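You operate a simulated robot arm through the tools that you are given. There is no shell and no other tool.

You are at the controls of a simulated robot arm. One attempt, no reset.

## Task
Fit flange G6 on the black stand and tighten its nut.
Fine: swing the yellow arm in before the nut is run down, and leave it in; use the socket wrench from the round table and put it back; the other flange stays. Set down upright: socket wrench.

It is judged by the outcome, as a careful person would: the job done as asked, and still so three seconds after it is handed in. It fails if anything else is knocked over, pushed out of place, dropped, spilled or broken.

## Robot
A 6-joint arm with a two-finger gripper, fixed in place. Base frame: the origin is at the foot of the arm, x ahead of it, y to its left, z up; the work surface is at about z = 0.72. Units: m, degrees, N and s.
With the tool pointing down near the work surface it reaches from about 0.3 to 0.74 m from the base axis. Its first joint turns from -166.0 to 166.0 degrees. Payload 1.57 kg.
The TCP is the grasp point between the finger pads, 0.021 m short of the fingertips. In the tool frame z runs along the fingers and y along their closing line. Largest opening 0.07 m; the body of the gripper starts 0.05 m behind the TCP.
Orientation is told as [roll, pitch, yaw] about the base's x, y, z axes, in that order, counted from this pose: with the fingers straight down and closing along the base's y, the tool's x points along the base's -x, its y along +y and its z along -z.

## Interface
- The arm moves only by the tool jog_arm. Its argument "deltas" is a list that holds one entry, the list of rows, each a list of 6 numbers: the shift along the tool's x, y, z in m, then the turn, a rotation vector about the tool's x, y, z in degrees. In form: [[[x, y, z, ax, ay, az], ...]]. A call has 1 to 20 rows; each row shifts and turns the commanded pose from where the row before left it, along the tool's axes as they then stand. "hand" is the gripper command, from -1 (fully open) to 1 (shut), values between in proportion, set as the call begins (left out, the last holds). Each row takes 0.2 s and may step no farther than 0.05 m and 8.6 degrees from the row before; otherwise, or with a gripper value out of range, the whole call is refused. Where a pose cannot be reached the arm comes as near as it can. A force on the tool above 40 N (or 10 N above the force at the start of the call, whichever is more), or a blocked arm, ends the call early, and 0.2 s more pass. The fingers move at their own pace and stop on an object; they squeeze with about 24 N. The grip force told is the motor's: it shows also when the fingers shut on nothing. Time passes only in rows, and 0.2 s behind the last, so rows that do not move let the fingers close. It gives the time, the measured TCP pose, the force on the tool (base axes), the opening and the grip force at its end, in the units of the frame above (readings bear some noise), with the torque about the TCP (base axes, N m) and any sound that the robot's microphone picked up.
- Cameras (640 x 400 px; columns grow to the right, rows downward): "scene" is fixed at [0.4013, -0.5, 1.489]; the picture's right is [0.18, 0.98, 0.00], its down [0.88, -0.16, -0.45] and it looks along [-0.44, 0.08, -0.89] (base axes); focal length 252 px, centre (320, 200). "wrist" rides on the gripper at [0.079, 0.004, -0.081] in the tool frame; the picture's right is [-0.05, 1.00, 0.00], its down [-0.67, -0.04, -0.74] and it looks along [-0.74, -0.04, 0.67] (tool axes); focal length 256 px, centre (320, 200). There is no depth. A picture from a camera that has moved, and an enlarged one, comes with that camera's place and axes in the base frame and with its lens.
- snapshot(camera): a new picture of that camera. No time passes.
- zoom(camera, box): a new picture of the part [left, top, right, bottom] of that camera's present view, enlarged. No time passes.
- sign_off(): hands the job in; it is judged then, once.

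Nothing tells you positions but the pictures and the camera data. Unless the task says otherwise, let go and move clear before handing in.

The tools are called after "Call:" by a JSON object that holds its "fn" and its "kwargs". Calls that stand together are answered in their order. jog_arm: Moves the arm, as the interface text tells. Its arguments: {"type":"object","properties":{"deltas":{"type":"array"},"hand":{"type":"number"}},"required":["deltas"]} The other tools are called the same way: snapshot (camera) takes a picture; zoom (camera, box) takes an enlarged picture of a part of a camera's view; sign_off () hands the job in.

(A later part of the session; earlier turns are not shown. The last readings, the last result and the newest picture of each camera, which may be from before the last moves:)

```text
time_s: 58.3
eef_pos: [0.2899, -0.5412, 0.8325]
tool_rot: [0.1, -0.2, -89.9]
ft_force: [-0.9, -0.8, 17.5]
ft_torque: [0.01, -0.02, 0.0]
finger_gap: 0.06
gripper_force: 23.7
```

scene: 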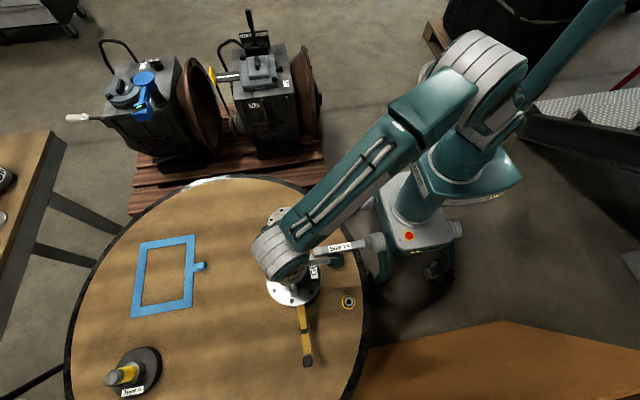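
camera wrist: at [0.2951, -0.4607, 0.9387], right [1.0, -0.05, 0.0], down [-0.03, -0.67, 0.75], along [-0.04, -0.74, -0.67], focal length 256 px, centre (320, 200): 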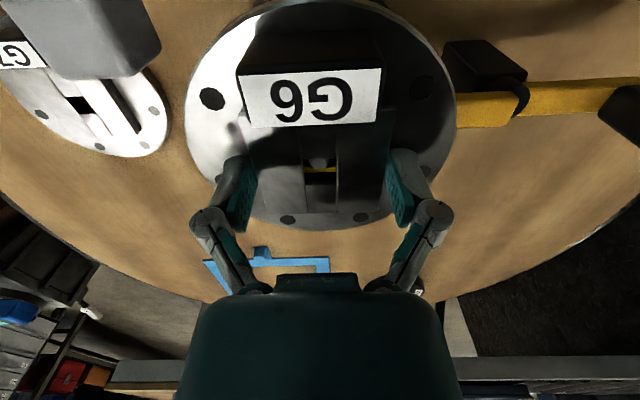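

Contact: the flange rests on the seat. I'll relieve the pressure, open the fingers and lift away, then look.

Call:
{"fn": "jog_arm", "kwargs": {"deltas": [[[0, 0, -0.0007, 0, 0, 0], [0, 0, -0.0004, 0, 0, 0], [0, 0, 0, 0, 0, 0]]]}}

Call:
{"fn": "jog_arm", "kwargs": {"deltas": [[[0, 0, 0, 0, 0, 0], [0, 0, 0, 0, 0, 0]]], "hand": -1}}

Call:
{"fn": "jog_arm", "kwargs": {"deltas": [[[0, 0, -0.02, 0, 0, 0], [0, 0, -0.04, 0, 0, 0], [0, 0, -0.04, 0, 0, 0]]]}}

Call:
{"fn": "snapshot", "kwargs": {"camera": "wrist"}}

Call:
{"fn": "zoom", "kwargs": {"camera": "wrist", "box": [220, 20, 420, 180]}}

```text
time_s: 59.1
eef_pos: [0.2907, -0.5417, 0.8324]
tool_rot: [-0.1, -0.1, -89.9]
ft_force: [3.7, -4.2, 16.6]
ft_torque: [-0.25, -0.13, 0.02]
finger_gap: 0.06
gripper_force: 23.7
```

```text
time_s: 59.7
eef_pos: [0.2899, -0.5418, 0.8306]
tool_rot: [-0.1, 0.1, -89.9]
ft_force: [-0.1, -0.2, 0.4]
ft_torque: [0.01, -0.02, 0.0]
finger_gap: 0.0701
gripper_force: 0.1
```

```text
time_s: 60.5
eef_pos: [0.2921, -0.5375, 0.9326]
tool_rot: [0.0, -0.1, -90.0]
ft_force: [-0.6, -0.5, -0.2]
ft_torque: [0.01, 0.0, -0.01]
finger_gap: 0.0699
gripper_force: 0.0
```

```text
taken
camera wrist: at [0.2966, -0.4601, 1.0137], right [1.0, -0.05, 0.0], down [-0.03, -0.67, 0.75], along [-0.04, -0.74, -0.67], focal length 256 px, centre (320, 200)
```

wrist: 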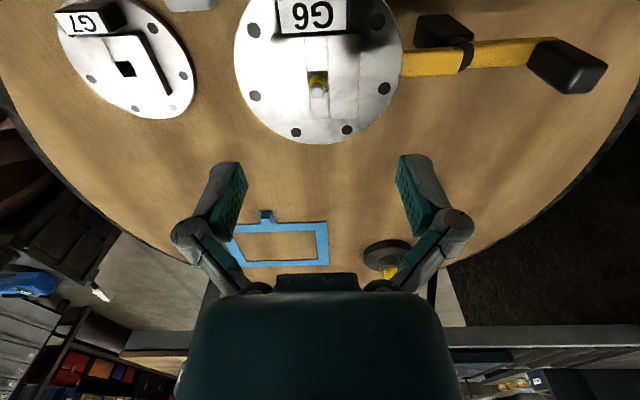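

```text
2.50 times, centred on (320, 100) of wrist
camera zoom: at [0.2966, -0.4601, 1.0137], right [1.0, -0.05, 0.0], down [-0.03, -0.67, 0.75], along [-0.04, -0.74, -0.67], focal length 640 px, centre (320, 450)
```

zoom: 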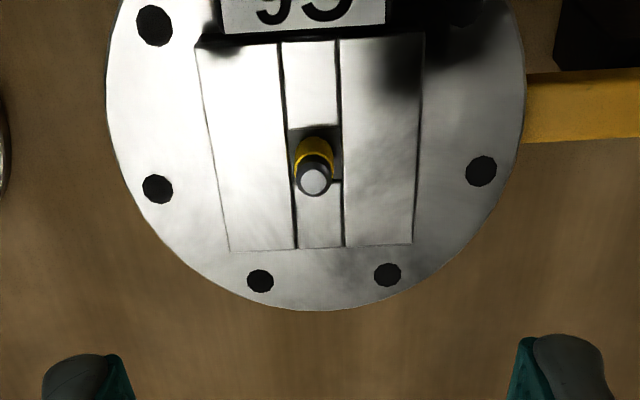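

G6 is seated on the stand with the stud centred and the arm under its rim. Next I'll go over the nut to inspect and grip it.

Call:
{"fn": "jog_arm", "kwargs": {"deltas": [[[0.0319, 0.0161, 0, 0, 0, 0], [0.0319, 0.0161, 0, 0, 0, 0], [0.0319, 0.0161, 0, 0, 0, 0], [0.0319, 0.0161, 0, 0, 0, 0], [0, 0, 0.03, 0, 0, 0], [0, 0, 0.03, 0, 0, 0]]]}}

Call:
{"fn": "snapshot", "kwargs": {"camera": "wrist"}}

Call:
{"fn": "zoom", "kwargs": {"camera": "wrist", "box": [290, 60, 350, 120]}}

Call:
{"fn": "zoom", "kwargs": {"camera": "scene", "box": [250, 240, 350, 320]}}

```text
time_s: 61.9
eef_pos: [0.357, -0.4132, 0.8693]
tool_rot: [0.0, -0.1, -90.0]
ft_force: [0.5, -0.5, -0.2]
ft_torque: [-0.01, -0.02, 0.0]
finger_gap: 0.0698
gripper_force: 0.0
```

```text
taken
camera wrist: at [0.3611, -0.3349, 0.9518], right [1.0, -0.05, 0.0], down [-0.03, -0.67, 0.75], along [-0.04, -0.74, -0.67], focal length 256 px, centre (320, 200)
```

wrist: 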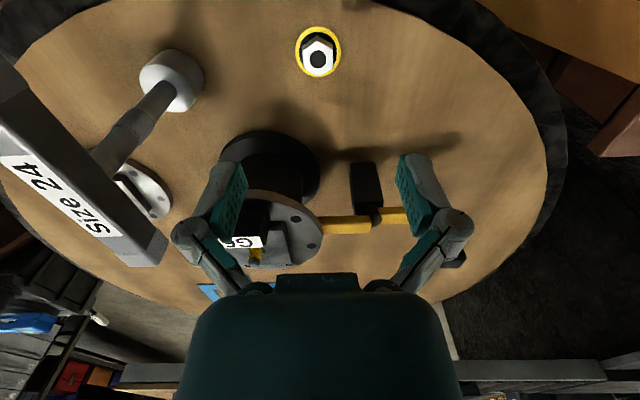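

```text
6.67 times, centred on (320, 90) of wrist
camera zoom: at [0.3611, -0.3349, 0.9518], right [1.0, -0.05, 0.0], down [-0.03, -0.67, 0.75], along [-0.04, -0.74, -0.67], focal length 1707 px, centre (320, 933)
```

zoom: 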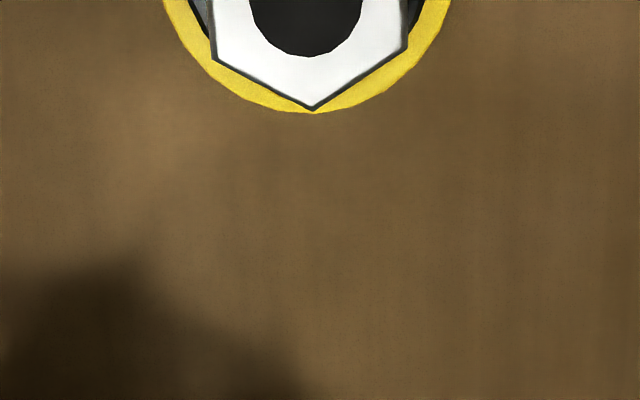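

```text
5.00 times, centred on (300, 280) of scene
camera zoom: at [0.4013, -0.5, 1.489], right [0.18, 0.98, 0.0], down [0.88, -0.16, -0.45], along [-0.44, 0.08, -0.89], focal length 1258 px, centre (420, -200)
```

zoom: 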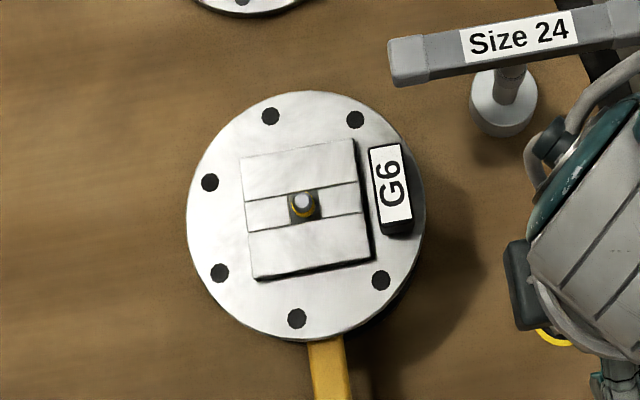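

Call:
{"fn": "zoom", "kwargs": {"camera": "wrist", "box": [285, 15, 355, 85]}}

```text
5.71 times, centred on (320, 50) of wrist
camera zoom: at [0.3611, -0.3349, 0.9518], right [1.0, -0.05, 0.0], down [-0.03, -0.67, 0.75], along [-0.04, -0.74, -0.67], focal length 1463 px, centre (320, 1057)
```

zoom: 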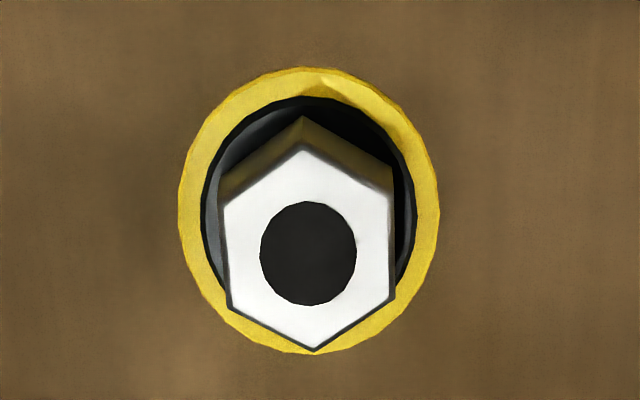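

The nut's flats already face ±x; its top is at about z 0.7355 and it sits in a shallow yellow ring. Before choosing a grip yaw I'll test how far the wrist can turn clockwise, well above everything.

Call:
{"fn": "jog_arm", "kwargs": {"deltas": [[[0, 0, -0.04, 0, 0, 0], [0, 0, -0.03, 0, 0, 0], [0, 0, 0, 0, 0, 8.5], [0, 0, 0, 0, 0, 8.5], [0, 0, 0, 0, 0, 8.5], [0, 0, 0, 0, 0, 8.5], [0, 0, 0, 0, 0, 8.5], [0, 0, 0, 0, 0, 8.5], [0, 0, 0, 0, 0, 8.5], [0, 0, 0, 0, 0, 8.5], [0, 0, 0, 0, 0, 8.5], [0, 0, 0, 0, 0, 8.5], [0, 0, 0, 0, 0, 8.5], [0, 0, 0, 0, 0, 8.5]]], "hand": -0.14}}

```text
time_s: 64.9
eef_pos: [0.3548, -0.4115, 0.9403]
tool_rot: [0.1, 0.1, 167.9]
ft_force: [0.4, -0.8, -1.0]
ft_torque: [0.01, -0.01, 0.02]
finger_gap: 0.0401
gripper_force: 0.1
```

Call:
{"fn": "jog_arm", "kwargs": {"deltas": [[[0, 0, 0, 0, 0, 8.5], [0, 0, 0, 0, 0, 8.5], [0, 0, 0, 0, 0, 8.5], [0, 0, 0, 0, 0, 8.5], [0, 0, 0, 0, 0, 8.5], [0, 0, 0, 0, 0, 8.5], [0, 0, 0, 0, 0, 8.5], [0, 0, 0, 0, 0, 8.5], [0, 0, 0, 0, 0, 8.5], [0, 0, 0, 0, 0, 8.5], [0, 0, 0, 0, 0, 8.5], [0, 0, 0, 0, 0, 8.5]]]}}

```text
time_s: 67.5
eef_pos: [0.094, -0.4565, 0.8656]
tool_rot: [-10.9, -1.9, 89.3]
ft_force: [0.4, 0.1, -0.2]
ft_torque: [0.02, -0.01, 0.01]
finger_gap: 0.0401
gripper_force: 0.0
out of reach, approached as far as the arm can: row 4, 5, 6, 7, 8, 9, 10, 11, 12
```

The wrist limit was reached near yaw -215° and the arm drifted to an odd pose. I must check that nothing was touched.

Call:
{"fn": "snapshot", "kwargs": {"camera": "scene"}}

Call:
{"fn": "snapshot", "kwargs": {"camera": "wrist"}}

```text
taken
```

scene: 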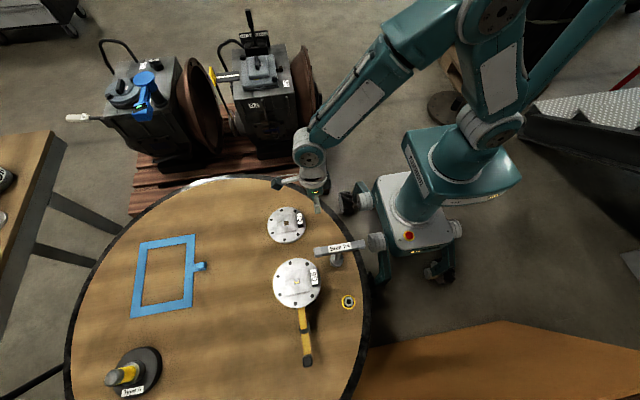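

```text
taken
camera wrist: at [0.0737, -0.5394, 0.9424], right [-0.98, 0.07, -0.19], down [-0.1, 0.64, 0.76], along [0.17, 0.76, -0.62], focal length 256 px, centre (320, 200)
```

wrist: 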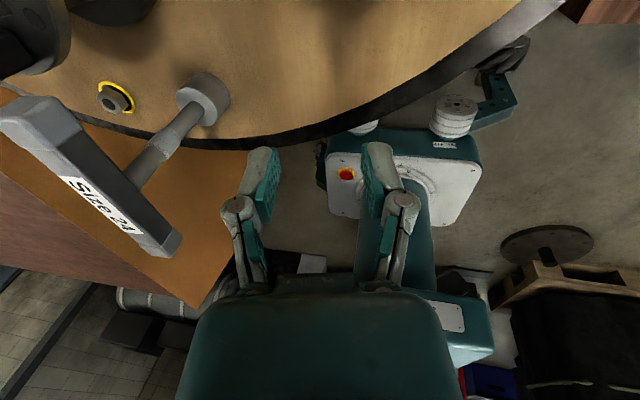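

Nothing was disturbed (the wrench still stands), and the wrist limit is now known. I'll raise first, cautiously, before unwinding.

Call:
{"fn": "jog_arm", "kwargs": {"deltas": [[[0, 0, -0.03, 0, 0, 0]]]}}

Call:
{"fn": "zoom", "kwargs": {"camera": "scene", "box": [260, 180, 390, 320]}}

```text
time_s: 67.9
eef_pos: [0.0886, -0.4572, 0.894]
tool_rot: [-11.3, -1.8, 89.7]
ft_force: [0.0, 0.3, -0.3]
ft_torque: [0.01, -0.01, 0.01]
finger_gap: 0.0401
gripper_force: 0.0
```

```text
2.86 times, centred on (325, 250) of scene
camera zoom: at [0.4013, -0.5, 1.489], right [0.18, 0.98, 0.0], down [0.88, -0.16, -0.45], along [-0.44, 0.08, -0.89], focal length 719 px, centre (306, 57)
```

zoom: 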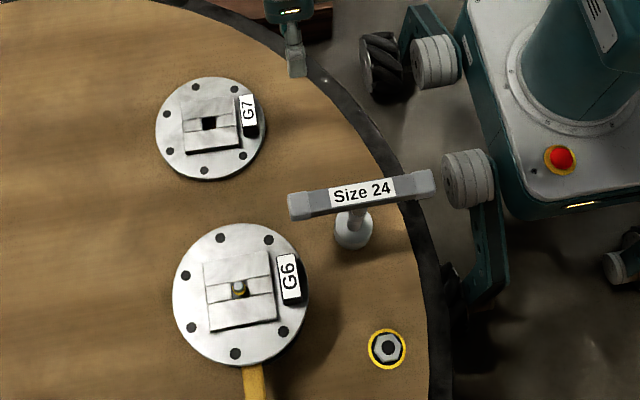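

All objects are as they were. I'll raise, unwind the wrist and level the tool.

Call:
{"fn": "jog_arm", "kwargs": {"deltas": [[[0, 0, -0.035, 0, 0, 0], [0, 0, -0.035, 0, 0, 0], [0, 0, -0.035, 0, 0, -6], [0, 0, 0, 0, 0, -8.5], [0, 0, 0, 0, 0, -8.5], [0, 0, 0, -3, 0, -7], [0, 0, 0, -4, 0.9, -7], [0, 0, 0, -4.3, 0.9, -7]]]}}

```text
time_s: 69.7
eef_pos: [0.0557, -0.458, 0.9919]
tool_rot: [2.1, 6.0, 132.9]
ft_force: [0.4, -0.2, -0.5]
ft_torque: [-0.01, 0.02, 0.0]
finger_gap: 0.0401
gripper_force: 0.0
out of reach, approached as far as the arm can: row 1, 2
```

Call:
{"fn": "jog_arm", "kwargs": {"deltas": [[[0, 0, 0, 1, -3, -7], [0, 0, 0, 1.1, -3, -7], [0, 0, 0, 0, 0, -8], [0, 0, 0, 0, 0, -8]]]}}

```text
time_s: 70.7
eef_pos: [0.0561, -0.4593, 0.9921]
tool_rot: [0.5, -0.5, 162.9]
ft_force: [0.7, 0.0, -0.4]
ft_torque: [-0.01, -0.01, -0.03]
finger_gap: 0.0401
gripper_force: 0.0
```

Call:
{"fn": "jog_arm", "kwargs": {"deltas": [[[0, 0, 0, 0.5, 0.5, -8.3], [0, 0, 0, 0, 0, -8.5], [0, 0, 0, 0, 0, -8.5], [0, 0, 0, 0, 0, -8.5], [0, 0, 0, 0, 0, -8.5], [0, 0, 0, 0, 0, -8.5], [0, 0, 0, 0, 0, -8.5], [0, 0, 0, 0, 0, -8.5], [0, 0, 0, 0, 0, -8.5], [0, 0, 0, 0, 0, -8.5], [0, 0, 0, 0, 0, -8.5], [0, 0, 0, 0, 0, -8.5], [0, 0, 0, 0, 0, -8.5], [0, 0, 0, 0, 0, -8.5], [0, 0, 0, 0, 0, -8.5], [0, 0, 0, 0, 0, -8.5], [0, 0, 0, 0, 0, -8.5], [0, 0, 0, 0, 0, -8.5], [0, 0, 0, 0, 0, -8.5], [0, 0, 0, 0, 0, -8.5]]]}}

```text
time_s: 74.9
eef_pos: [0.0549, -0.4584, 0.9909]
tool_rot: [0.1, 0.0, -27.3]
ft_force: [-0.3, 0.0, -1.4]
ft_torque: [0.0, 0.02, -0.02]
finger_gap: 0.0399
gripper_force: 0.1
```

I'll pick the nut with yaw -90 (camera on the free side), then wind the wrist back in the air before threading. Moving above the nut now.

Call:
{"fn": "jog_arm", "kwargs": {"deltas": [[[0, 0, 0, 0, 0, 7.84], [0, 0, 0, 0, 0, 7.84], [0, 0, 0, 0, 0, 7.84], [0, 0, 0, 0, 0, 7.84], [0, 0, 0, 0, 0, 7.84], [0, 0, 0, 0, 0, 7.84], [0, 0, 0, 0, 0, 7.84], [0, 0, 0, 0, 0, 7.82], [0.0069, 0.043, 0, 0, 0, 0], [0.0069, 0.043, 0, 0, 0, 0], [0.0069, 0.043, 0, 0, 0, 0], [0.0069, 0.043, 0, 0, 0, 0], [0.0069, 0.043, 0, 0, 0, 0], [0.0069, 0.043, 0, 0, 0, 0], [0.0069, 0.043, 0, 0, 0, 0], [0, 0, 0.04, 0, 0, 0], [0, 0, 0.04, 0, 0, 0], [0, 0, 0.04, 0, 0, 0], [0, 0, 0, 0, 0, 0]]]}}

Call:
{"fn": "snapshot", "kwargs": {"camera": "wrist"}}

Call:
{"fn": "zoom", "kwargs": {"camera": "wrist", "box": [285, 15, 355, 85]}}

```text
time_s: 78.9
eef_pos: [0.3574, -0.4111, 0.8692]
tool_rot: [-0.2, 0.1, -90.3]
ft_force: [0.4, -0.5, 0.0]
ft_torque: [0.0, 0.01, -0.01]
finger_gap: 0.0398
gripper_force: 0.0
```

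```text
taken
camera wrist: at [0.3621, -0.3333, 0.9509], right [1.0, -0.06, 0.0], down [-0.04, -0.67, 0.74], along [-0.04, -0.74, -0.67], focal length 256 px, centre (320, 200)
```

wrist: 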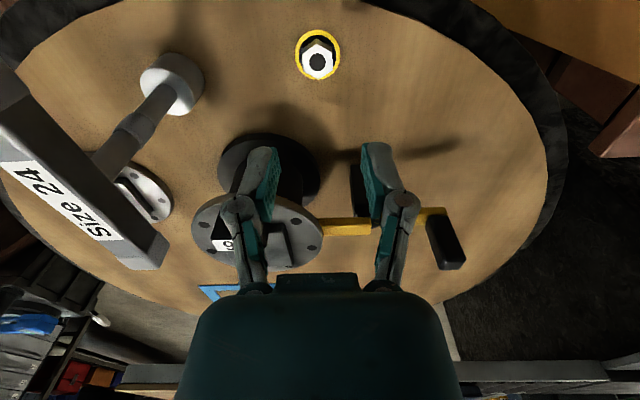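

```text
5.71 times, centred on (320, 50) of wrist
camera zoom: at [0.3621, -0.3333, 0.9509], right [1.0, -0.06, 0.0], down [-0.04, -0.67, 0.74], along [-0.04, -0.74, -0.67], focal length 1463 px, centre (320, 1057)
```

zoom: 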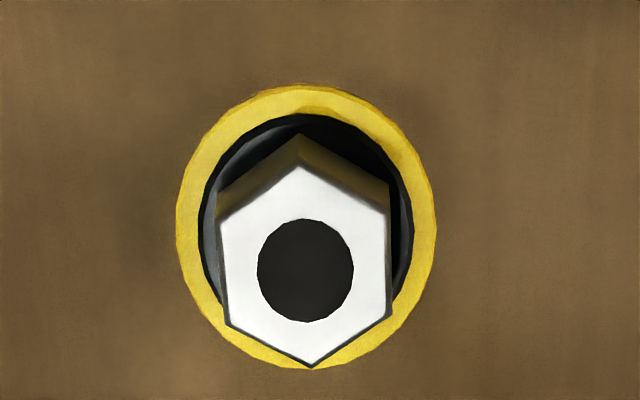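

Call:
{"fn": "jog_arm", "kwargs": {"deltas": [[[0.002, -0.0018, 0.03, 0, 0, -0.3], [0, 0, 0.03, 0, 0, 0], [0, 0, 0.03, 0, 0, 0], [0, 0, 0.02, 0, 0, 0], [0, 0, 0.007, 0, 0, 0], [0, 0, 0.004, 0, 0, 0], [0, 0, 0, 0, 0, 0]]]}}

Call:
{"fn": "zoom", "kwargs": {"camera": "wrist", "box": [250, 80, 390, 220]}}

```text
time_s: 80.5
eef_pos: [0.3543, -0.4081, 0.75]
tool_rot: [-0.1, 0.1, -89.9]
ft_force: [-0.5, -0.9, -0.1]
ft_torque: [0.04, -0.02, -0.05]
finger_gap: 0.0397
gripper_force: 0.0
```

```text
2.86 times, centred on (320, 150) of wrist
camera zoom: at [0.359, -0.3311, 0.8318], right [1.0, -0.05, 0.0], down [-0.03, -0.67, 0.74], along [-0.04, -0.74, -0.67], focal length 731 px, centre (320, 343)
```

zoom: 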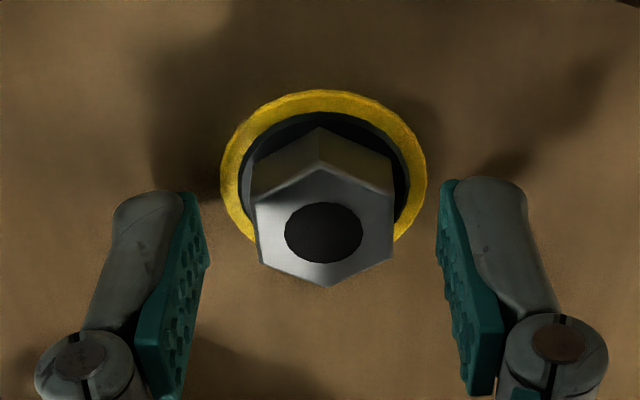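

Call:
{"fn": "jog_arm", "kwargs": {"deltas": [[[0, 0.0004, 0.003, 0, 0, 0], [0, 0, 0, 0, 0, 0]]]}}

Call:
{"fn": "jog_arm", "kwargs": {"deltas": [[[0, 0, 0, 0, 0, 0], [0, 0, 0, 0, 0, 0], [0, 0, 0, 0, 0, 0]]], "hand": 1}}

Call:
{"fn": "zoom", "kwargs": {"camera": "wrist", "box": [250, 80, 390, 220]}}

```text
time_s: 81.1
eef_pos: [0.3557, -0.4085, 0.7468]
tool_rot: [-0.1, 0.0, -89.8]
ft_force: [0.5, -1.0, -0.5]
ft_torque: [-0.01, 0.03, 0.01]
finger_gap: 0.0398
gripper_force: 0.0
```

```text
time_s: 81.9
eef_pos: [0.3556, -0.4087, 0.7466]
tool_rot: [-0.1, 0.0, -89.9]
ft_force: [0.2, -0.6, 1.4]
ft_torque: [0.0, -0.01, 0.01]
finger_gap: 0.0266
gripper_force: 23.9
```

```text
2.86 times, centred on (320, 150) of wrist
camera zoom: at [0.3596, -0.3308, 0.8291], right [1.0, -0.05, 0.0], down [-0.03, -0.67, 0.74], along [-0.04, -0.74, -0.67], focal length 731 px, centre (320, 343)
```

zoom: 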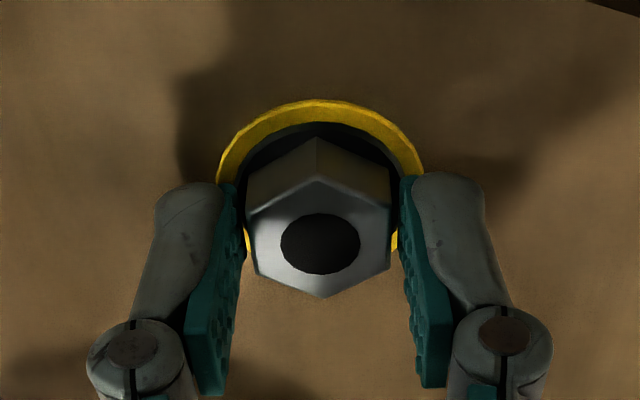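

The fingers have stopped on the nut with 24 N. I'll lift gently and check that it comes along.

Call:
{"fn": "jog_arm", "kwargs": {"deltas": [[[0, 0, -0.005, 0, 0, 0], [0, 0, -0.015, 0, 0, 0], [0, 0, -0.03, 0, 0, 0], [0, 0, 0, 0, 0, 0]]]}}

Call:
{"fn": "zoom", "kwargs": {"camera": "wrist", "box": [250, 80, 390, 220]}}

Call:
{"fn": "zoom", "kwargs": {"camera": "scene", "box": [300, 240, 380, 320]}}

```text
time_s: 82.9
eef_pos: [0.3545, -0.4086, 0.798]
tool_rot: [-0.1, 0.0, -89.8]
ft_force: [0.5, -0.1, -0.5]
ft_torque: [-0.02, 0.0, -0.01]
finger_gap: 0.0267
gripper_force: 23.3
```

```text
2.86 times, centred on (320, 150) of wrist
camera zoom: at [0.3599, -0.3303, 0.8795], right [1.0, -0.05, 0.0], down [-0.03, -0.67, 0.74], along [-0.04, -0.74, -0.67], focal length 731 px, centre (320, 343)
```

zoom: 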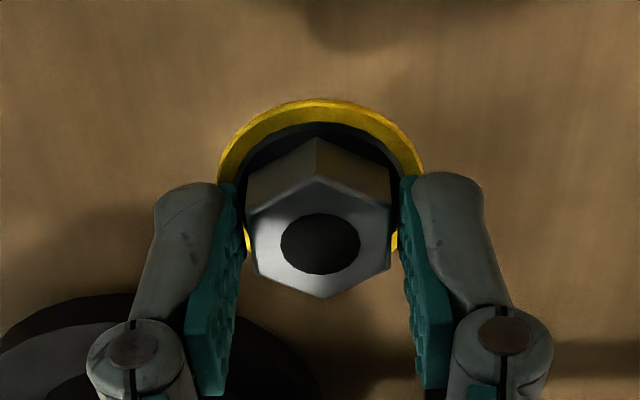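

```text
5.00 times, centred on (340, 280) of scene
camera zoom: at [0.4013, -0.5, 1.489], right [0.18, 0.98, 0.0], down [0.88, -0.16, -0.45], along [-0.44, 0.08, -0.89], focal length 1258 px, centre (220, -200)
```

zoom: 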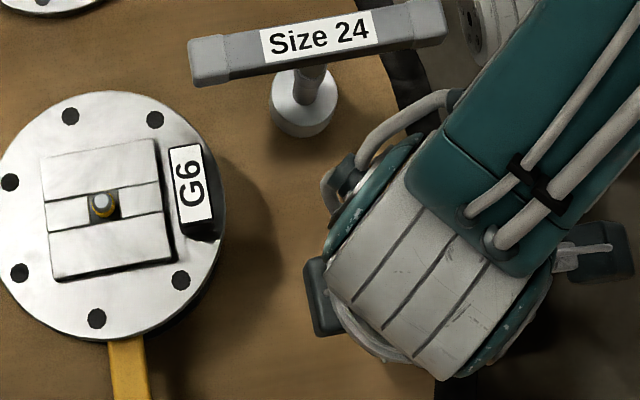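

The yellow ring lifted with it: it's the nut's own collar, so the nut is secure. I'll raise, wind the wrist back to yaw +60 for a long clockwise stroke, and move over the stand.

Call:
{"fn": "jog_arm", "kwargs": {"deltas": [[[0, 0, -0.04, 0, 0, 0], [0, 0, -0.04, 0, 0, 0], [0, 0, -0.04, 0, 0, 0], [0, 0, -0.03, 0, 0, 0], [0, 0, 0, 0, 0, -8.33], [0, 0, 0, 0, 0, -8.33], [0, 0, 0, 0, 0, -8.33], [0, 0, 0, 0, 0, -8.33], [0, 0, 0, 0, 0, -8.33], [0, 0, 0, 0, 0, -8.33], [0, 0, 0, 0, 0, -8.33], [0, 0, 0, 0, 0, -8.33], [0, 0, 0, 0, 0, -8.33], [0, 0, 0, 0, 0, -8.33], [0, 0, 0, 0, 0, -8.33], [0, 0, 0, 0, 0, -8.33], [0, 0, 0, 0, 0, -8.33], [0, 0, 0, 0, 0, -8.33], [0, 0, 0, 0, 0, -8.33], [0, 0, 0, 0, 0, -8.33]]]}}

Call:
{"fn": "jog_arm", "kwargs": {"deltas": [[[0, 0, 0, 0, 0, -8.33], [0, 0, 0, 0, 0, -8.33], [0, 0, 0, 0, 0, 0]]]}}

```text
time_s: 87.1
eef_pos: [0.3559, -0.4095, 0.9465]
tool_rot: [0.1, -0.1, 43.6]
ft_force: [-0.8, -0.3, -0.8]
ft_torque: [-0.06, 0.0, 0.0]
finger_gap: 0.0268
gripper_force: 23.9
```

```text
time_s: 87.9
eef_pos: [0.3552, -0.4095, 0.9483]
tool_rot: [0.2, 0.0, 60.1]
ft_force: [-0.4, -0.7, -0.2]
ft_torque: [0.02, 0.03, 0.0]
finger_gap: 0.0268
gripper_force: 24.3
```

Call:
{"fn": "jog_arm", "kwargs": {"deltas": [[[0.03645, -0.0023, 0, 0, 0, 0], [0.03645, -0.0023, 0, 0, 0, 0], [0.03645, -0.0023, 0, 0, 0, 0], [0.03645, -0.0024, 0, 0, 0, 0], [0, 0, 0.02, 0, 0, 0], [0, 0, 0.02, 0, 0, 0], [0, 0, 0, 0, 0, 0]]]}}

Call:
{"fn": "snapshot", "kwargs": {"camera": "wrist"}}

Call:
{"fn": "zoom", "kwargs": {"camera": "wrist", "box": [260, 80, 380, 200]}}

```text
time_s: 89.5
eef_pos: [0.2907, -0.5403, 0.9066]
tool_rot: [0.0, 0.0, 60.0]
ft_force: [0.0, -0.1, -0.4]
ft_torque: [-0.02, 0.01, 0.04]
finger_gap: 0.027
gripper_force: 23.9
```

```text
taken
camera wrist: at [0.2477, -0.6088, 0.9884], right [-0.84, 0.55, 0.0], down [0.36, 0.56, 0.74], along [0.41, 0.62, -0.67], focal length 256 px, centre (320, 200)
```

wrist: 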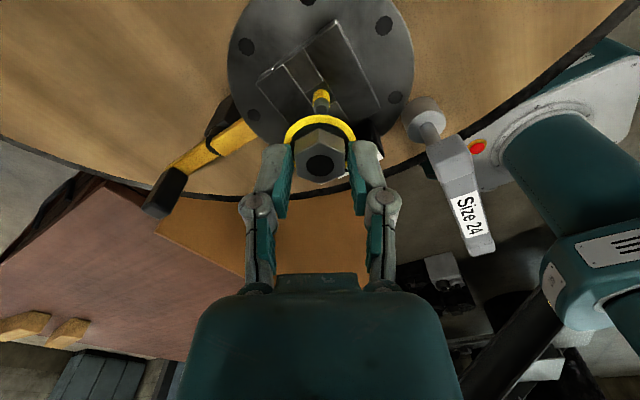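

```text
3.33 times, centred on (320, 140) of wrist
camera zoom: at [0.2477, -0.6088, 0.9884], right [-0.84, 0.55, 0.0], down [0.36, 0.56, 0.74], along [0.41, 0.62, -0.67], focal length 853 px, centre (320, 400)
```

zoom: 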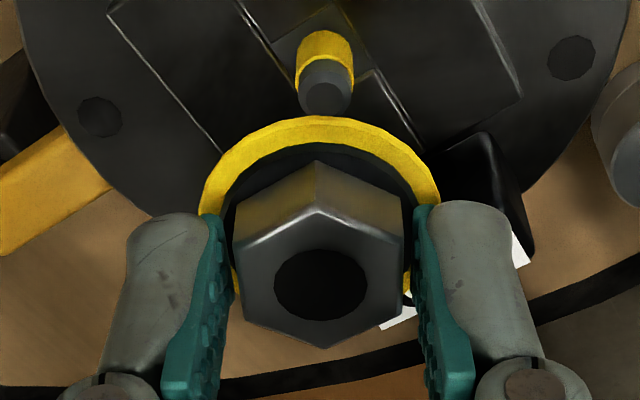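

Call:
{"fn": "zoom", "kwargs": {"camera": "wrist", "box": [300, 84, 344, 124]}}

Call:
{"fn": "zoom", "kwargs": {"camera": "wrist", "box": [290, 135, 350, 190]}}

```text
10.00 times, centred on (322, 104) of wrist
camera zoom: at [0.2477, -0.6088, 0.9884], right [-0.84, 0.55, 0.0], down [0.36, 0.56, 0.74], along [0.41, 0.62, -0.67], focal length 2560 px, centre (300, 1160)
```

zoom: 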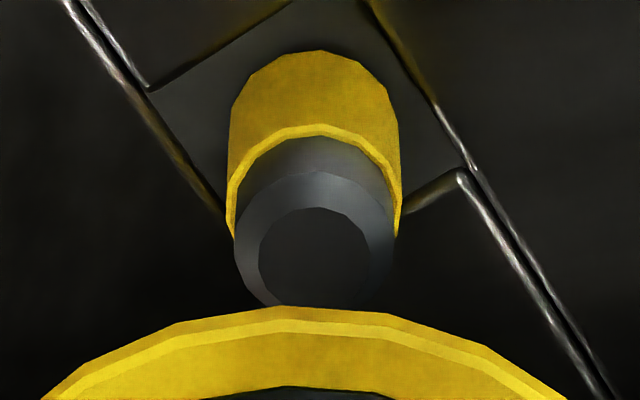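

```text
7.27 times, centred on (320, 162) of wrist
camera zoom: at [0.2477, -0.6088, 0.9884], right [-0.84, 0.55, 0.0], down [0.36, 0.56, 0.74], along [0.41, 0.62, -0.67], focal length 1862 px, centre (320, 473)
```

zoom: 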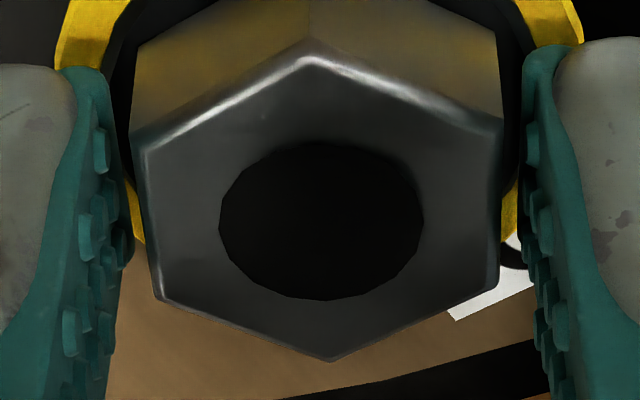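

The stud and nut are aligned to within a millimetre. After a small correction I'll lower toward the stud tip and then step gently.

Call:
{"fn": "jog_arm", "kwargs": {"deltas": [[[-0.0005, 0.0008, 0.01, 0, 0, 0], [0, 0, 0.01, 0, 0, 0], [0, 0, 0.008, 0, 0, 0], [0, 0, 0.004, 0, 0, 0], [0, 0, 0, 0, 0, 0]]]}}

Call:
{"fn": "jog_arm", "kwargs": {"deltas": [[[0, 0, 0.002, 0, 0, 0], [0, 0, 0.001, 0, 0, 0], [0, 0, 0.001, 0, 0, 0], [0, 0, 0, 0, 0, 0]]]}}

Call:
{"fn": "jog_arm", "kwargs": {"deltas": [[[0, 0, 0.001, 0, 0, 0], [0, 0, 0.001, 0, 0, 0], [0, 0, 0, 0, 0, 0]]]}}

```text
time_s: 90.7
eef_pos: [0.2912, -0.5393, 0.8747]
tool_rot: [0.0, -0.1, 60.1]
ft_force: [0.4, 0.4, -0.8]
ft_torque: [0.01, 0.0, -0.01]
finger_gap: 0.0267
gripper_force: 23.3
```

```text
time_s: 91.7
eef_pos: [0.2893, -0.5393, 0.8706]
tool_rot: [0.1, 0.0, 60.1]
ft_force: [0.9, -0.2, -0.6]
ft_torque: [0.0, -0.03, 0.02]
finger_gap: 0.0267
gripper_force: 23.8
```

```text
time_s: 92.5
eef_pos: [0.29, -0.5394, 0.869]
tool_rot: [0.2, 0.0, 60.0]
ft_force: [0.2, 0.6, -0.1]
ft_torque: [-0.01, -0.01, -0.03]
finger_gap: 0.0267
gripper_force: 24.2
```

Call:
{"fn": "jog_arm", "kwargs": {"deltas": [[[0, 0, 0.001, 0, 0, 0], [0, 0, 0.001, 0, 0, 0], [0, 0, 0, 0, 0, 0]]]}}

Call:
{"fn": "jog_arm", "kwargs": {"deltas": [[[0, 0, 0.001, 0, 0, 0], [0, 0, 0.001, 0, 0, 0], [0, 0, 0, 0, 0, 0]]]}}

Call:
{"fn": "zoom", "kwargs": {"camera": "wrist", "box": [270, 110, 370, 200]}}

```text
time_s: 93.3
eef_pos: [0.2895, -0.5391, 0.8668]
tool_rot: [0.1, 0.0, 60.0]
ft_force: [0.4, -0.1, -0.7]
ft_torque: [0.01, -0.02, 0.02]
finger_gap: 0.0267
gripper_force: 23.8
```

```text
time_s: 94.1
eef_pos: [0.289, -0.5391, 0.8648]
tool_rot: [0.1, 0.0, 60.0]
ft_force: [-0.4, -0.4, 0.1]
ft_torque: [-0.04, 0.02, 0.01]
finger_gap: 0.0268
gripper_force: 24.1
```

```text
4.44 times, centred on (320, 155) of wrist
camera zoom: at [0.2468, -0.6071, 0.9475], right [-0.84, 0.55, 0.0], down [0.36, 0.56, 0.74], along [0.41, 0.63, -0.67], focal length 1138 px, centre (320, 400)
```

zoom: 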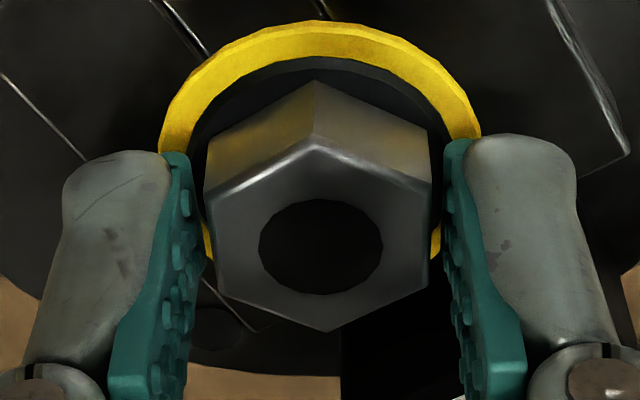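

Call:
{"fn": "jog_arm", "kwargs": {"deltas": [[[0, 0, 0.001, 0, 0, 0], [0, 0, 0.001, 0, 0, 0], [0, 0, 0, 0, 0, 0]]]}}

Call:
{"fn": "jog_arm", "kwargs": {"deltas": [[[0, 0, 0.001, 0, 0, 0], [0, 0, 0.001, 0, 0, 0], [0, 0, 0, 0, 0, 0]]]}}

Call:
{"fn": "zoom", "kwargs": {"camera": "wrist", "box": [270, 110, 370, 200]}}

```text
time_s: 94.9
eef_pos: [0.2897, -0.5415, 0.8624]
tool_rot: [0.0, 0.1, 59.9]
ft_force: [0.6, -7.5, -2.0]
ft_torque: [-0.2, 0.01, -0.03]
finger_gap: 0.0267
gripper_force: 23.9
```

```text
time_s: 95.7
eef_pos: [0.2896, -0.5392, 0.8624]
tool_rot: [-0.1, 0.1, 60.0]
ft_force: [-1.4, -12.0, 15.3]
ft_torque: [-0.25, -0.01, 0.02]
finger_gap: 0.0271
gripper_force: 24.2
```

```text
4.44 times, centred on (320, 155) of wrist
camera zoom: at [0.2466, -0.6081, 0.9451], right [-0.84, 0.55, 0.0], down [0.36, 0.56, 0.74], along [0.41, 0.62, -0.67], focal length 1138 px, centre (320, 400)
```

zoom: 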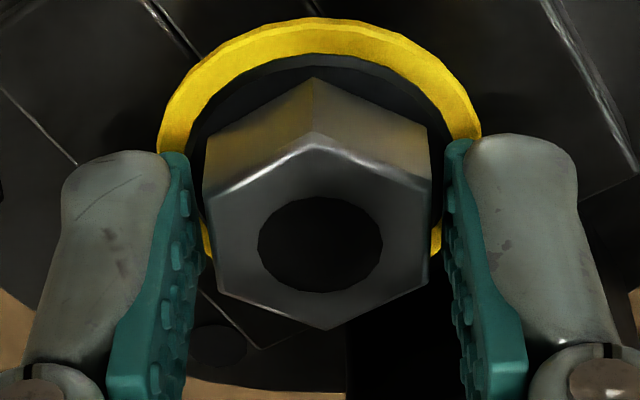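

Contact with a sideways force toward -y, meaning the nut sits slightly to +y of the stud. I'll ease up and shift in -y to centre it.

Call:
{"fn": "jog_arm", "kwargs": {"deltas": [[[0, 0, -0.0015, 0, 0, 0], [0.0006, -0.00035, 0, 0, 0, 0], [0, 0, 0, 0, 0, 0]]]}}

Call:
{"fn": "jog_arm", "kwargs": {"deltas": [[[0, 0, 0.001, 0, 0, 0], [0, 0, 0.0005, 0, 0, 0], [0, 0, 0, 0, 0, 0]]]}}

```text
time_s: 96.5
eef_pos: [0.2905, -0.54, 0.8622]
tool_rot: [0.0, 0.0, 59.9]
ft_force: [-0.7, -15.8, 7.2]
ft_torque: [-0.43, 0.01, 0.0]
finger_gap: 0.0268
gripper_force: 23.6
```

```text
time_s: 97.3
eef_pos: [0.2901, -0.5391, 0.8625]
tool_rot: [0.0, 0.0, 60.1]
ft_force: [0.0, -11.5, 16.4]
ft_torque: [-0.21, -0.02, -0.02]
finger_gap: 0.0267
gripper_force: 23.9
```

Call:
{"fn": "jog_arm", "kwargs": {"deltas": [[[0, 0, -0.002, 0, 0, 0], [0.001, -0.0006, 0, 0, 0, 0], [0, 0, 0, 0, 0, 0]]]}}

Call:
{"fn": "jog_arm", "kwargs": {"deltas": [[[0.0005, -0.0003, 0, 0, 0, 0], [0, 0, 0, 0, 0, 0]]]}}

```text
time_s: 98.1
eef_pos: [0.2903, -0.54, 0.8624]
tool_rot: [0.2, -0.1, 60.0]
ft_force: [1.8, -3.2, 1.0]
ft_torque: [-0.1, -0.08, -0.03]
finger_gap: 0.0266
gripper_force: 24.3
```

```text
time_s: 98.7
eef_pos: [0.2905, -0.5401, 0.862]
tool_rot: [0.2, -0.1, 60.0]
ft_force: [0.5, 7.2, -1.6]
ft_torque: [0.2, 0.0, -0.03]
finger_gap: 0.0269
gripper_force: 23.5
```

The forces show the stud is inside the nut with little play and blocked from going lower, so it is at the thread start. I'll centre it and begin turning clockwise with a light push.

Call:
{"fn": "jog_arm", "kwargs": {"deltas": [[[-0.0004, 0.0002, 0.0003, 0, 0, 0], [0, 0, 0, 0, 0, 0]]]}}

Call:
{"fn": "jog_arm", "kwargs": {"deltas": [[[0, 0, 0.0001, 0, 0, 6], [0, 0, 0.0001, 0, 0, 6], [0, 0, 0.0001, 0, 0, 6], [0, 0, 0.0001, 0, 0, 6], [0, 0, 0.0001, 0, 0, 6], [0, 0, 0, 0, 0, 0]]]}}

```text
time_s: 99.3
eef_pos: [0.2886, -0.54, 0.8621]
tool_rot: [0.2, -0.2, 60.0]
ft_force: [-3.2, 9.3, -3.1]
ft_torque: [0.31, 0.06, 0.02]
finger_gap: 0.0269
gripper_force: 24.5
```

```text
time_s: 100.7
eef_pos: [0.2906, -0.5424, 0.862]
tool_rot: [0.1, 0.0, 30.0]
ft_force: [0.6, 5.2, 0.8]
ft_torque: [0.11, 0.02, 0.01]
finger_gap: 0.0268
gripper_force: 24.2
```

Call:
{"fn": "zoom", "kwargs": {"camera": "wrist", "box": [250, 80, 390, 210]}}

Call:
{"fn": "zoom", "kwargs": {"camera": "scene", "box": [260, 240, 340, 310]}}

```text
3.08 times, centred on (320, 145) of wrist
camera zoom: at [0.2198, -0.5788, 0.9444], right [-0.45, 0.89, 0.0], down [0.6, 0.3, 0.74], along [0.66, 0.34, -0.67], focal length 788 px, centre (320, 369)
```

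zoom: 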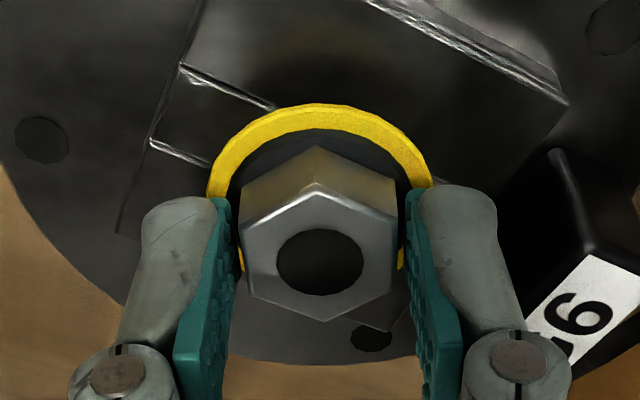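

```text
5.71 times, centred on (300, 275) of scene
camera zoom: at [0.4013, -0.5, 1.489], right [0.18, 0.98, 0.0], down [0.88, -0.16, -0.45], along [-0.44, 0.08, -0.89], focal length 1437 px, centre (434, -229)
```

zoom: 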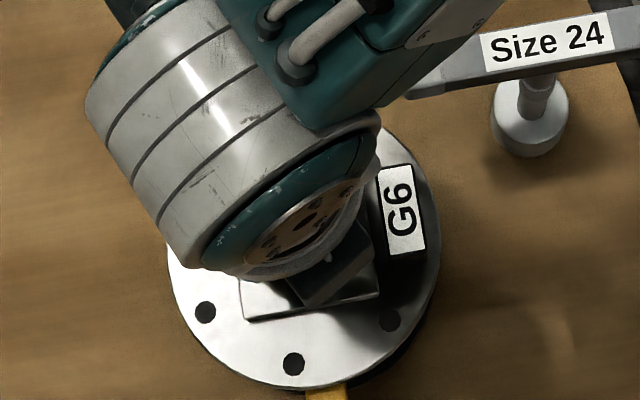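

Call:
{"fn": "jog_arm", "kwargs": {"deltas": [[[0, 0, 0, 0, 0, 8], [0, 0, 0, 0, 0, 8], [0, 0, 0, 0, 0, 8], [0, 0, 0, 0, 0, 8], [0, 0, 0, 0, 0, 8], [0, 0, 0, 0, 0, 8], [0, 0, 0, 0, 0, 8], [0, 0, 0, 0, 0, 8], [0, 0, 0, 0, 0, 0]]]}}

```text
time_s: 102.7
eef_pos: [0.2909, -0.5411, 0.8637]
tool_rot: [0.0, 0.0, -34.1]
ft_force: [-1.0, 2.3, -1.8]
ft_torque: [0.09, -0.01, 0.0]
finger_gap: 0.0268
gripper_force: 24.3
```

Call:
{"fn": "jog_arm", "kwargs": {"deltas": [[[0, 0, 0.0005, 0, 0, 0], [0, 0, 0.0005, 0, 0, 0], [0, 0, 0, 0, 0, 0]]]}}

Call:
{"fn": "jog_arm", "kwargs": {"deltas": [[[0, 0, 0.0001, 0, 0, 8], [0, 0, 0.0001, 0, 0, 8], [0, 0, 0.0001, 0, 0, 8], [0, 0, 0.0001, 0, 0, 8], [0, 0, 0.0001, 0, 0, 8], [0, 0, 0.0001, 0, 0, 8], [0, 0, 0.0001, 0, 0, 8], [0, 0, 0.0001, 0, 0, 8], [0, 0, 0, 0, 0, 0]]]}}

```text
time_s: 103.5
eef_pos: [0.2895, -0.5415, 0.8615]
tool_rot: [0.0, 0.1, -34.0]
ft_force: [0.2, 0.6, -0.7]
ft_torque: [-0.01, 0.01, 0.02]
finger_gap: 0.0267
gripper_force: 24.1
```

```text
time_s: 105.5
eef_pos: [0.29, -0.5406, 0.861]
tool_rot: [-0.1, 0.0, -98.1]
ft_force: [1.1, 11.4, 5.3]
ft_torque: [0.22, -0.05, -0.02]
finger_gap: 0.0267
gripper_force: 23.7
```

Call:
{"fn": "jog_arm", "kwargs": {"deltas": [[[0.0006, 0, 0, 0, 0, 0], [0, 0, -0.0005, 0, 0, 0], [0, 0, -0.0005, 0, 0, 0], [0, 0, 0, 0, 0, 0]]]}}

Call:
{"fn": "jog_arm", "kwargs": {"deltas": [[[0, 0, -0.0005, 0, 0, 0], [0, 0, -0.0005, 0, 0, 0], [0, 0, 0, 0, 0, 0]]]}}

Call:
{"fn": "zoom", "kwargs": {"camera": "wrist", "box": [250, 80, 390, 210]}}

```text
time_s: 106.5
eef_pos: [0.2903, -0.5408, 0.8614]
tool_rot: [0.0, 0.0, -98.0]
ft_force: [-0.2, 3.7, 1.2]
ft_torque: [0.07, 0.03, -0.05]
finger_gap: 0.0269
gripper_force: 24.4
```

```text
time_s: 107.3
eef_pos: [0.2904, -0.5412, 0.8633]
tool_rot: [0.0, 0.0, -98.1]
ft_force: [0.1, -0.7, -1.1]
ft_torque: [0.01, 0.01, -0.01]
finger_gap: 0.027
gripper_force: 23.8
```

```text
3.08 times, centred on (320, 145) of wrist
camera zoom: at [0.306, -0.4653, 0.9451], right [0.98, -0.19, 0.0], down [-0.13, -0.65, 0.75], along [-0.14, -0.73, -0.67], focal length 788 px, centre (320, 369)
```

zoom: 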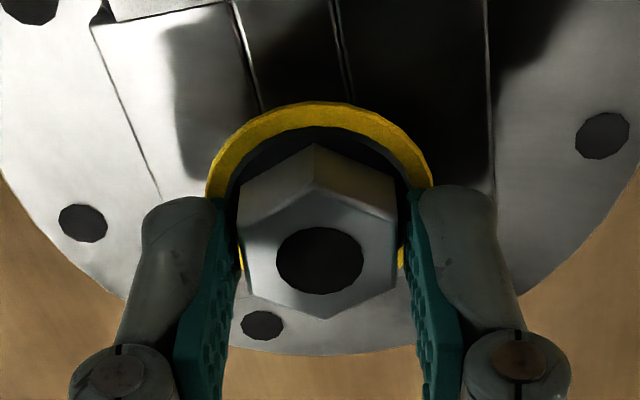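

Pulling up was free, so the thread hasn't caught yet. I'll re-seat with light downward pressure, centre the side forces, and turn again.

Call:
{"fn": "jog_arm", "kwargs": {"deltas": [[[0, 0, 0.001, 0, 0, 0], [0, 0, 0.001, 0, 0, 0], [0, 0, 0.0005, 0, 0, 0], [0, 0, 0, 0, 0, 0]]]}}

Call:
{"fn": "jog_arm", "kwargs": {"deltas": [[[0, 0, 0, 0, 0, 0]]]}}

```text
time_s: 108.3
eef_pos: [0.2908, -0.5418, 0.8602]
tool_rot: [-0.2, 0.0, -98.1]
ft_force: [0.2, -0.4, -0.1]
ft_torque: [0.01, 0.01, 0.03]
finger_gap: 0.0267
gripper_force: 23.8
```

```text
time_s: 108.7
eef_pos: [0.2908, -0.5415, 0.8607]
tool_rot: [-0.1, 0.0, -98.0]
ft_force: [0.2, 0.1, -0.3]
ft_torque: [-0.01, -0.03, -0.02]
finger_gap: 0.0269
gripper_force: 23.8
```

Well-centred now with no contact, so the earlier block was only misalignment. I'll continue lowering in small steps.

Call:
{"fn": "jog_arm", "kwargs": {"deltas": [[[0, 0, 0.001, 0, 0, 0], [0, 0, 0, 0, 0, 0]]]}}

Call:
{"fn": "jog_arm", "kwargs": {"deltas": [[[0, 0, 0.001, 0, 0, 0], [0, 0, 0, 0, 0, 0]]]}}

Call:
{"fn": "jog_arm", "kwargs": {"deltas": [[[0, 0, 0.001, 0, 0, 0], [0, 0, 0, 0, 0, 0]]]}}

```text
time_s: 109.3
eef_pos: [0.2907, -0.541, 0.8599]
tool_rot: [0.0, 0.0, -98.0]
ft_force: [-3.1, 3.8, 10.6]
ft_torque: [0.11, 0.09, 0.02]
finger_gap: 0.0268
gripper_force: 23.6
```

```text
time_s: 109.9
eef_pos: [0.2901, -0.5411, 0.8597]
tool_rot: [0.1, -0.1, -98.0]
ft_force: [-3.7, 0.9, 18.6]
ft_torque: [0.08, 0.09, -0.01]
finger_gap: 0.0267
gripper_force: 23.6
```

```text
time_s: 110.5
eef_pos: [0.2891, -0.5403, 0.8586]
tool_rot: [0.0, -0.1, -97.9]
ft_force: [-3.1, 0.5, 18.8]
ft_torque: [0.02, 0.08, -0.01]
finger_gap: 0.0269
gripper_force: 23.9
```

Firm axial contact now: this is the real thread start. Turning clockwise with this pressure.

Call:
{"fn": "jog_arm", "kwargs": {"deltas": [[[0, -0.0002, 0, 0, 0, 6], [0, 0, 0, 0, 0, 6], [0, 0, 0, 0, 0, 6], [0, 0, 0, 0, 0, 6], [0, 0, 0, 0, 0, 6], [0, 0, 0, 0, 0, 0]]]}}

Call:
{"fn": "jog_arm", "kwargs": {"deltas": [[[0, 0, 0, 0, 0, 6], [0, 0, 0, 0, 0, 6], [0, 0, 0, 0, 0, 6], [0, 0, 0, 0, 0, 6], [0, 0, 0, 0, 0, 6], [0, 0, 0, 0, 0, 0]]]}}

```text
time_s: 111.9
eef_pos: [0.2895, -0.5411, 0.8576]
tool_rot: [-0.1, 0.0, -128.1]
ft_force: [-3.7, -3.0, 10.3]
ft_torque: [-0.11, 0.07, 0.0]
finger_gap: 0.0266
gripper_force: 24.0
```

```text
time_s: 113.3
eef_pos: [0.2894, -0.5391, 0.8564]
tool_rot: [-0.1, -0.2, -158.1]
ft_force: [-8.1, 0.8, -3.1]
ft_torque: [-0.03, 0.21, 0.02]
finger_gap: 0.0269
gripper_force: 24.7
```

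The nut is drawing down as it turns, so the thread has caught. I'll continue clockwise, following it down.

Call:
{"fn": "jog_arm", "kwargs": {"deltas": [[[-0.0003, -0.0001, 0.0001, 0, 0, 6], [0, 0, 0.0001, 0, 0, 6], [0, 0, 0.0001, 0, 0, 6], [0, 0, 0.0001, 0, 0, 6], [0, 0, 0.0001, 0, 0, 6], [0, 0, 0, 0, 0, 0]]]}}

Call:
{"fn": "jog_arm", "kwargs": {"deltas": [[[0, 0, 0, 0, 0, 0]]]}}

Call:
{"fn": "zoom", "kwargs": {"camera": "wrist", "box": [250, 80, 390, 210]}}

```text
time_s: 114.7
eef_pos: [0.29, -0.5397, 0.8557]
tool_rot: [0.0, -0.1, 171.9]
ft_force: [-12.6, 11.1, -6.3]
ft_torque: [0.22, 0.28, 0.01]
finger_gap: 0.0268
gripper_force: 23.8
```

```text
time_s: 115.1
eef_pos: [0.2894, -0.5396, 0.8565]
tool_rot: [-0.1, 0.0, 172.0]
ft_force: [-12.9, 13.1, -8.7]
ft_torque: [0.25, 0.28, 0.0]
finger_gap: 0.0268
gripper_force: 23.8
```

```text
3.08 times, centred on (320, 145) of wrist
camera zoom: at [0.3679, -0.5566, 0.9384], right [-0.19, -0.98, 0.0], down [-0.65, 0.13, 0.75], along [-0.73, 0.14, -0.67], focal length 788 px, centre (320, 369)
```

zoom: 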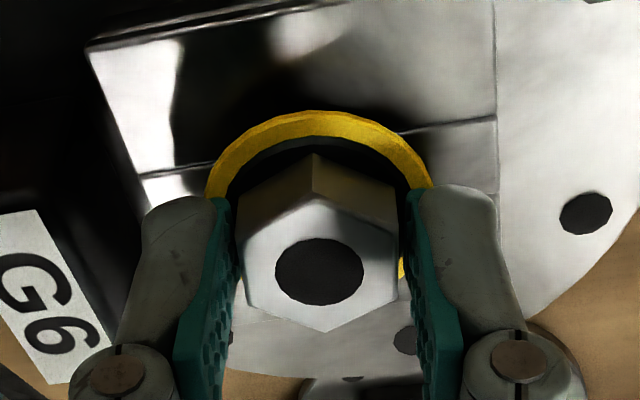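

Call:
{"fn": "jog_arm", "kwargs": {"deltas": [[[-0.0006, -0.0005, 0.0004, 0, 0, 0], [0, 0, 0, 0, 0, 0]]]}}

Call:
{"fn": "jog_arm", "kwargs": {"deltas": [[[0, 0, 0.0001, 0, 0, 6], [0, 0, 0.0001, 0, 0, 6], [0, 0, 0.0001, 0, 0, 6], [0, 0, 0, 0, 0, 0]]]}}

```text
time_s: 115.7
eef_pos: [0.2888, -0.5396, 0.8563]
tool_rot: [0.0, 0.1, 171.9]
ft_force: [-4.9, 11.0, -5.3]
ft_torque: [0.23, 0.14, -0.01]
finger_gap: 0.027
gripper_force: 23.8
```

```text
time_s: 116.7
eef_pos: [0.2892, -0.5388, 0.8557]
tool_rot: [0.0, 0.0, 154.0]
ft_force: [-0.5, 9.9, -4.0]
ft_torque: [0.19, 0.08, -0.01]
finger_gap: 0.0269
gripper_force: 23.7
```

The thread is engaged about a third of a turn. I'll relieve the side load, let go and check that the nut stays on the stud.

Call:
{"fn": "jog_arm", "kwargs": {"deltas": [[[-0.0002, -0.0005, 0.0001, 0, 0, 0], [0, 0, 0, 0, 0, 0]]]}}

Call:
{"fn": "jog_arm", "kwargs": {"deltas": [[[0, 0, 0, 0, 0, 0], [0, 0, 0, 0, 0, 0]]], "hand": -0.14}}

Call:
{"fn": "zoom", "kwargs": {"camera": "wrist", "box": [250, 80, 390, 210]}}

```text
time_s: 117.3
eef_pos: [0.2893, -0.5391, 0.8559]
tool_rot: [0.0, -0.1, 154.1]
ft_force: [1.2, 6.3, -1.6]
ft_torque: [0.14, -0.01, -0.05]
finger_gap: 0.027
gripper_force: 23.6
```

```text
time_s: 117.9
eef_pos: [0.2887, -0.5402, 0.8557]
tool_rot: [-0.1, 0.0, 154.0]
ft_force: [0.4, 0.0, -0.5]
ft_torque: [0.01, 0.0, 0.0]
finger_gap: 0.0399
gripper_force: 0.0
```

```text
3.08 times, centred on (320, 145) of wrist
camera zoom: at [0.3589, -0.58, 0.9381], right [-0.49, -0.87, 0.0], down [-0.58, 0.32, 0.75], along [-0.65, 0.36, -0.67], focal length 788 px, centre (320, 369)
```

zoom: 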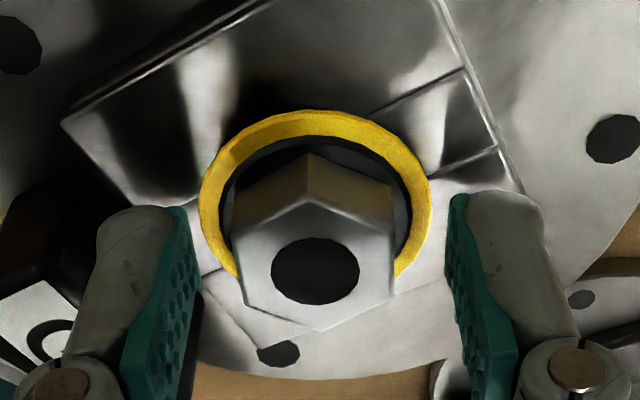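

The nut sits level on the stud by itself. Now I'll raise and wind the wrist back to yaw +90 to fetch the socket wrench with a full clockwise stroke available.

Call:
{"fn": "jog_arm", "kwargs": {"deltas": [[[0, 0, -0.02, 0, 0, 0], [0, 0, -0.04, 0, 0, 0], [0, 0, -0.04, 0, 0, 0], [0, 0, -0.04, 0, 0, 0], [0, 0, 0, 0, 0, -8.5], [0, 0, 0, 0, 0, -8.5], [0, 0, 0, 0, 0, -8.5], [0, 0, 0, 0, 0, -8.5], [0, 0, 0, 0, 0, -8.5], [0, 0, 0, 0, 0, -8.5], [0, 0, 0, 0, 0, -8.5], [0, 0, 0, 0, 0, -8.5], [0, 0, 0, 0, 0, -8.5], [0, 0, 0, 0, 0, -8.5], [0, 0, 0, 0, 0, -8.5], [0, 0, 0, 0, 0, -8.5], [0, 0, 0, 0, 0, -8.5], [0, 0, 0, 0, 0, -8.5]]]}}

Call:
{"fn": "zoom", "kwargs": {"camera": "scene", "box": [250, 230, 370, 320]}}

```text
time_s: 121.7
eef_pos: [0.2898, -0.5393, 0.996]
tool_rot: [-0.2, 0.0, -86.9]
ft_force: [0.2, -1.1, 0.6]
ft_torque: [-0.02, 0.0, -0.05]
finger_gap: 0.0399
gripper_force: 0.1
```

```text
4.44 times, centred on (310, 275) of scene
camera zoom: at [0.4013, -0.5, 1.489], right [0.18, 0.98, 0.0], down [0.88, -0.16, -0.45], along [-0.44, 0.08, -0.89], focal length 1118 px, centre (364, -133)
```

zoom: 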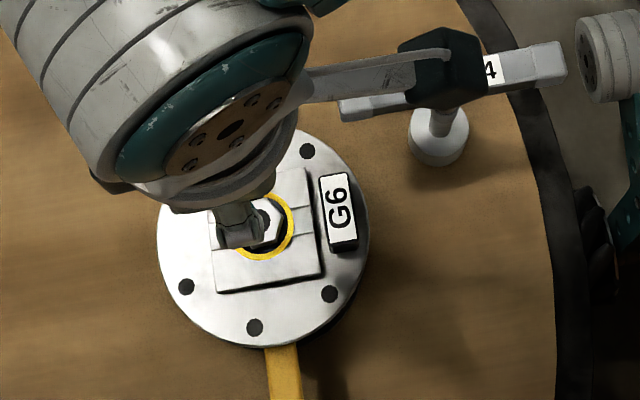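

Call:
{"fn": "zoom", "kwargs": {"camera": "wrist", "box": [285, 20, 355, 90]}}

Call:
{"fn": "snapshot", "kwargs": {"camera": "wrist"}}

```text
5.71 times, centred on (320, 55) of wrist
camera zoom: at [0.2896, -0.4616, 1.078], right [1.0, 0.0, 0.0], down [0.0, -0.67, 0.74], along [0.0, -0.74, -0.67], focal length 1463 px, centre (320, 1029)
```

zoom: 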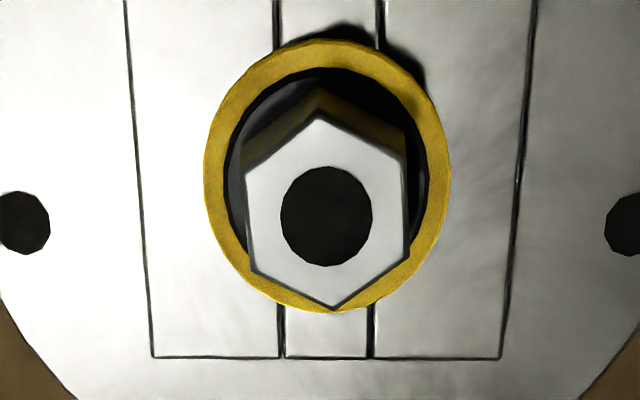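

```text
taken
camera wrist: at [0.2896, -0.4616, 1.078], right [1.0, 0.0, 0.0], down [0.0, -0.67, 0.74], along [0.0, -0.74, -0.67], focal length 256 px, centre (320, 200)
```

wrist: 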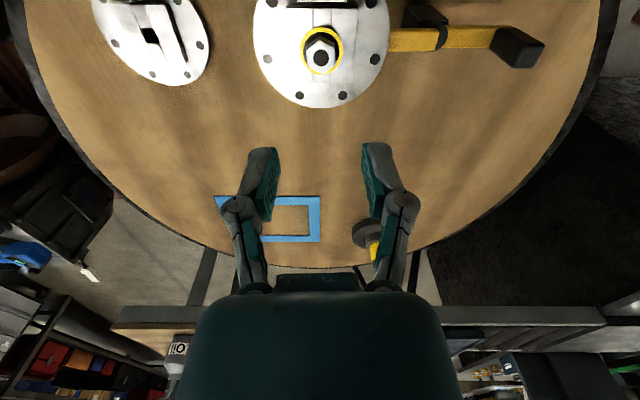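

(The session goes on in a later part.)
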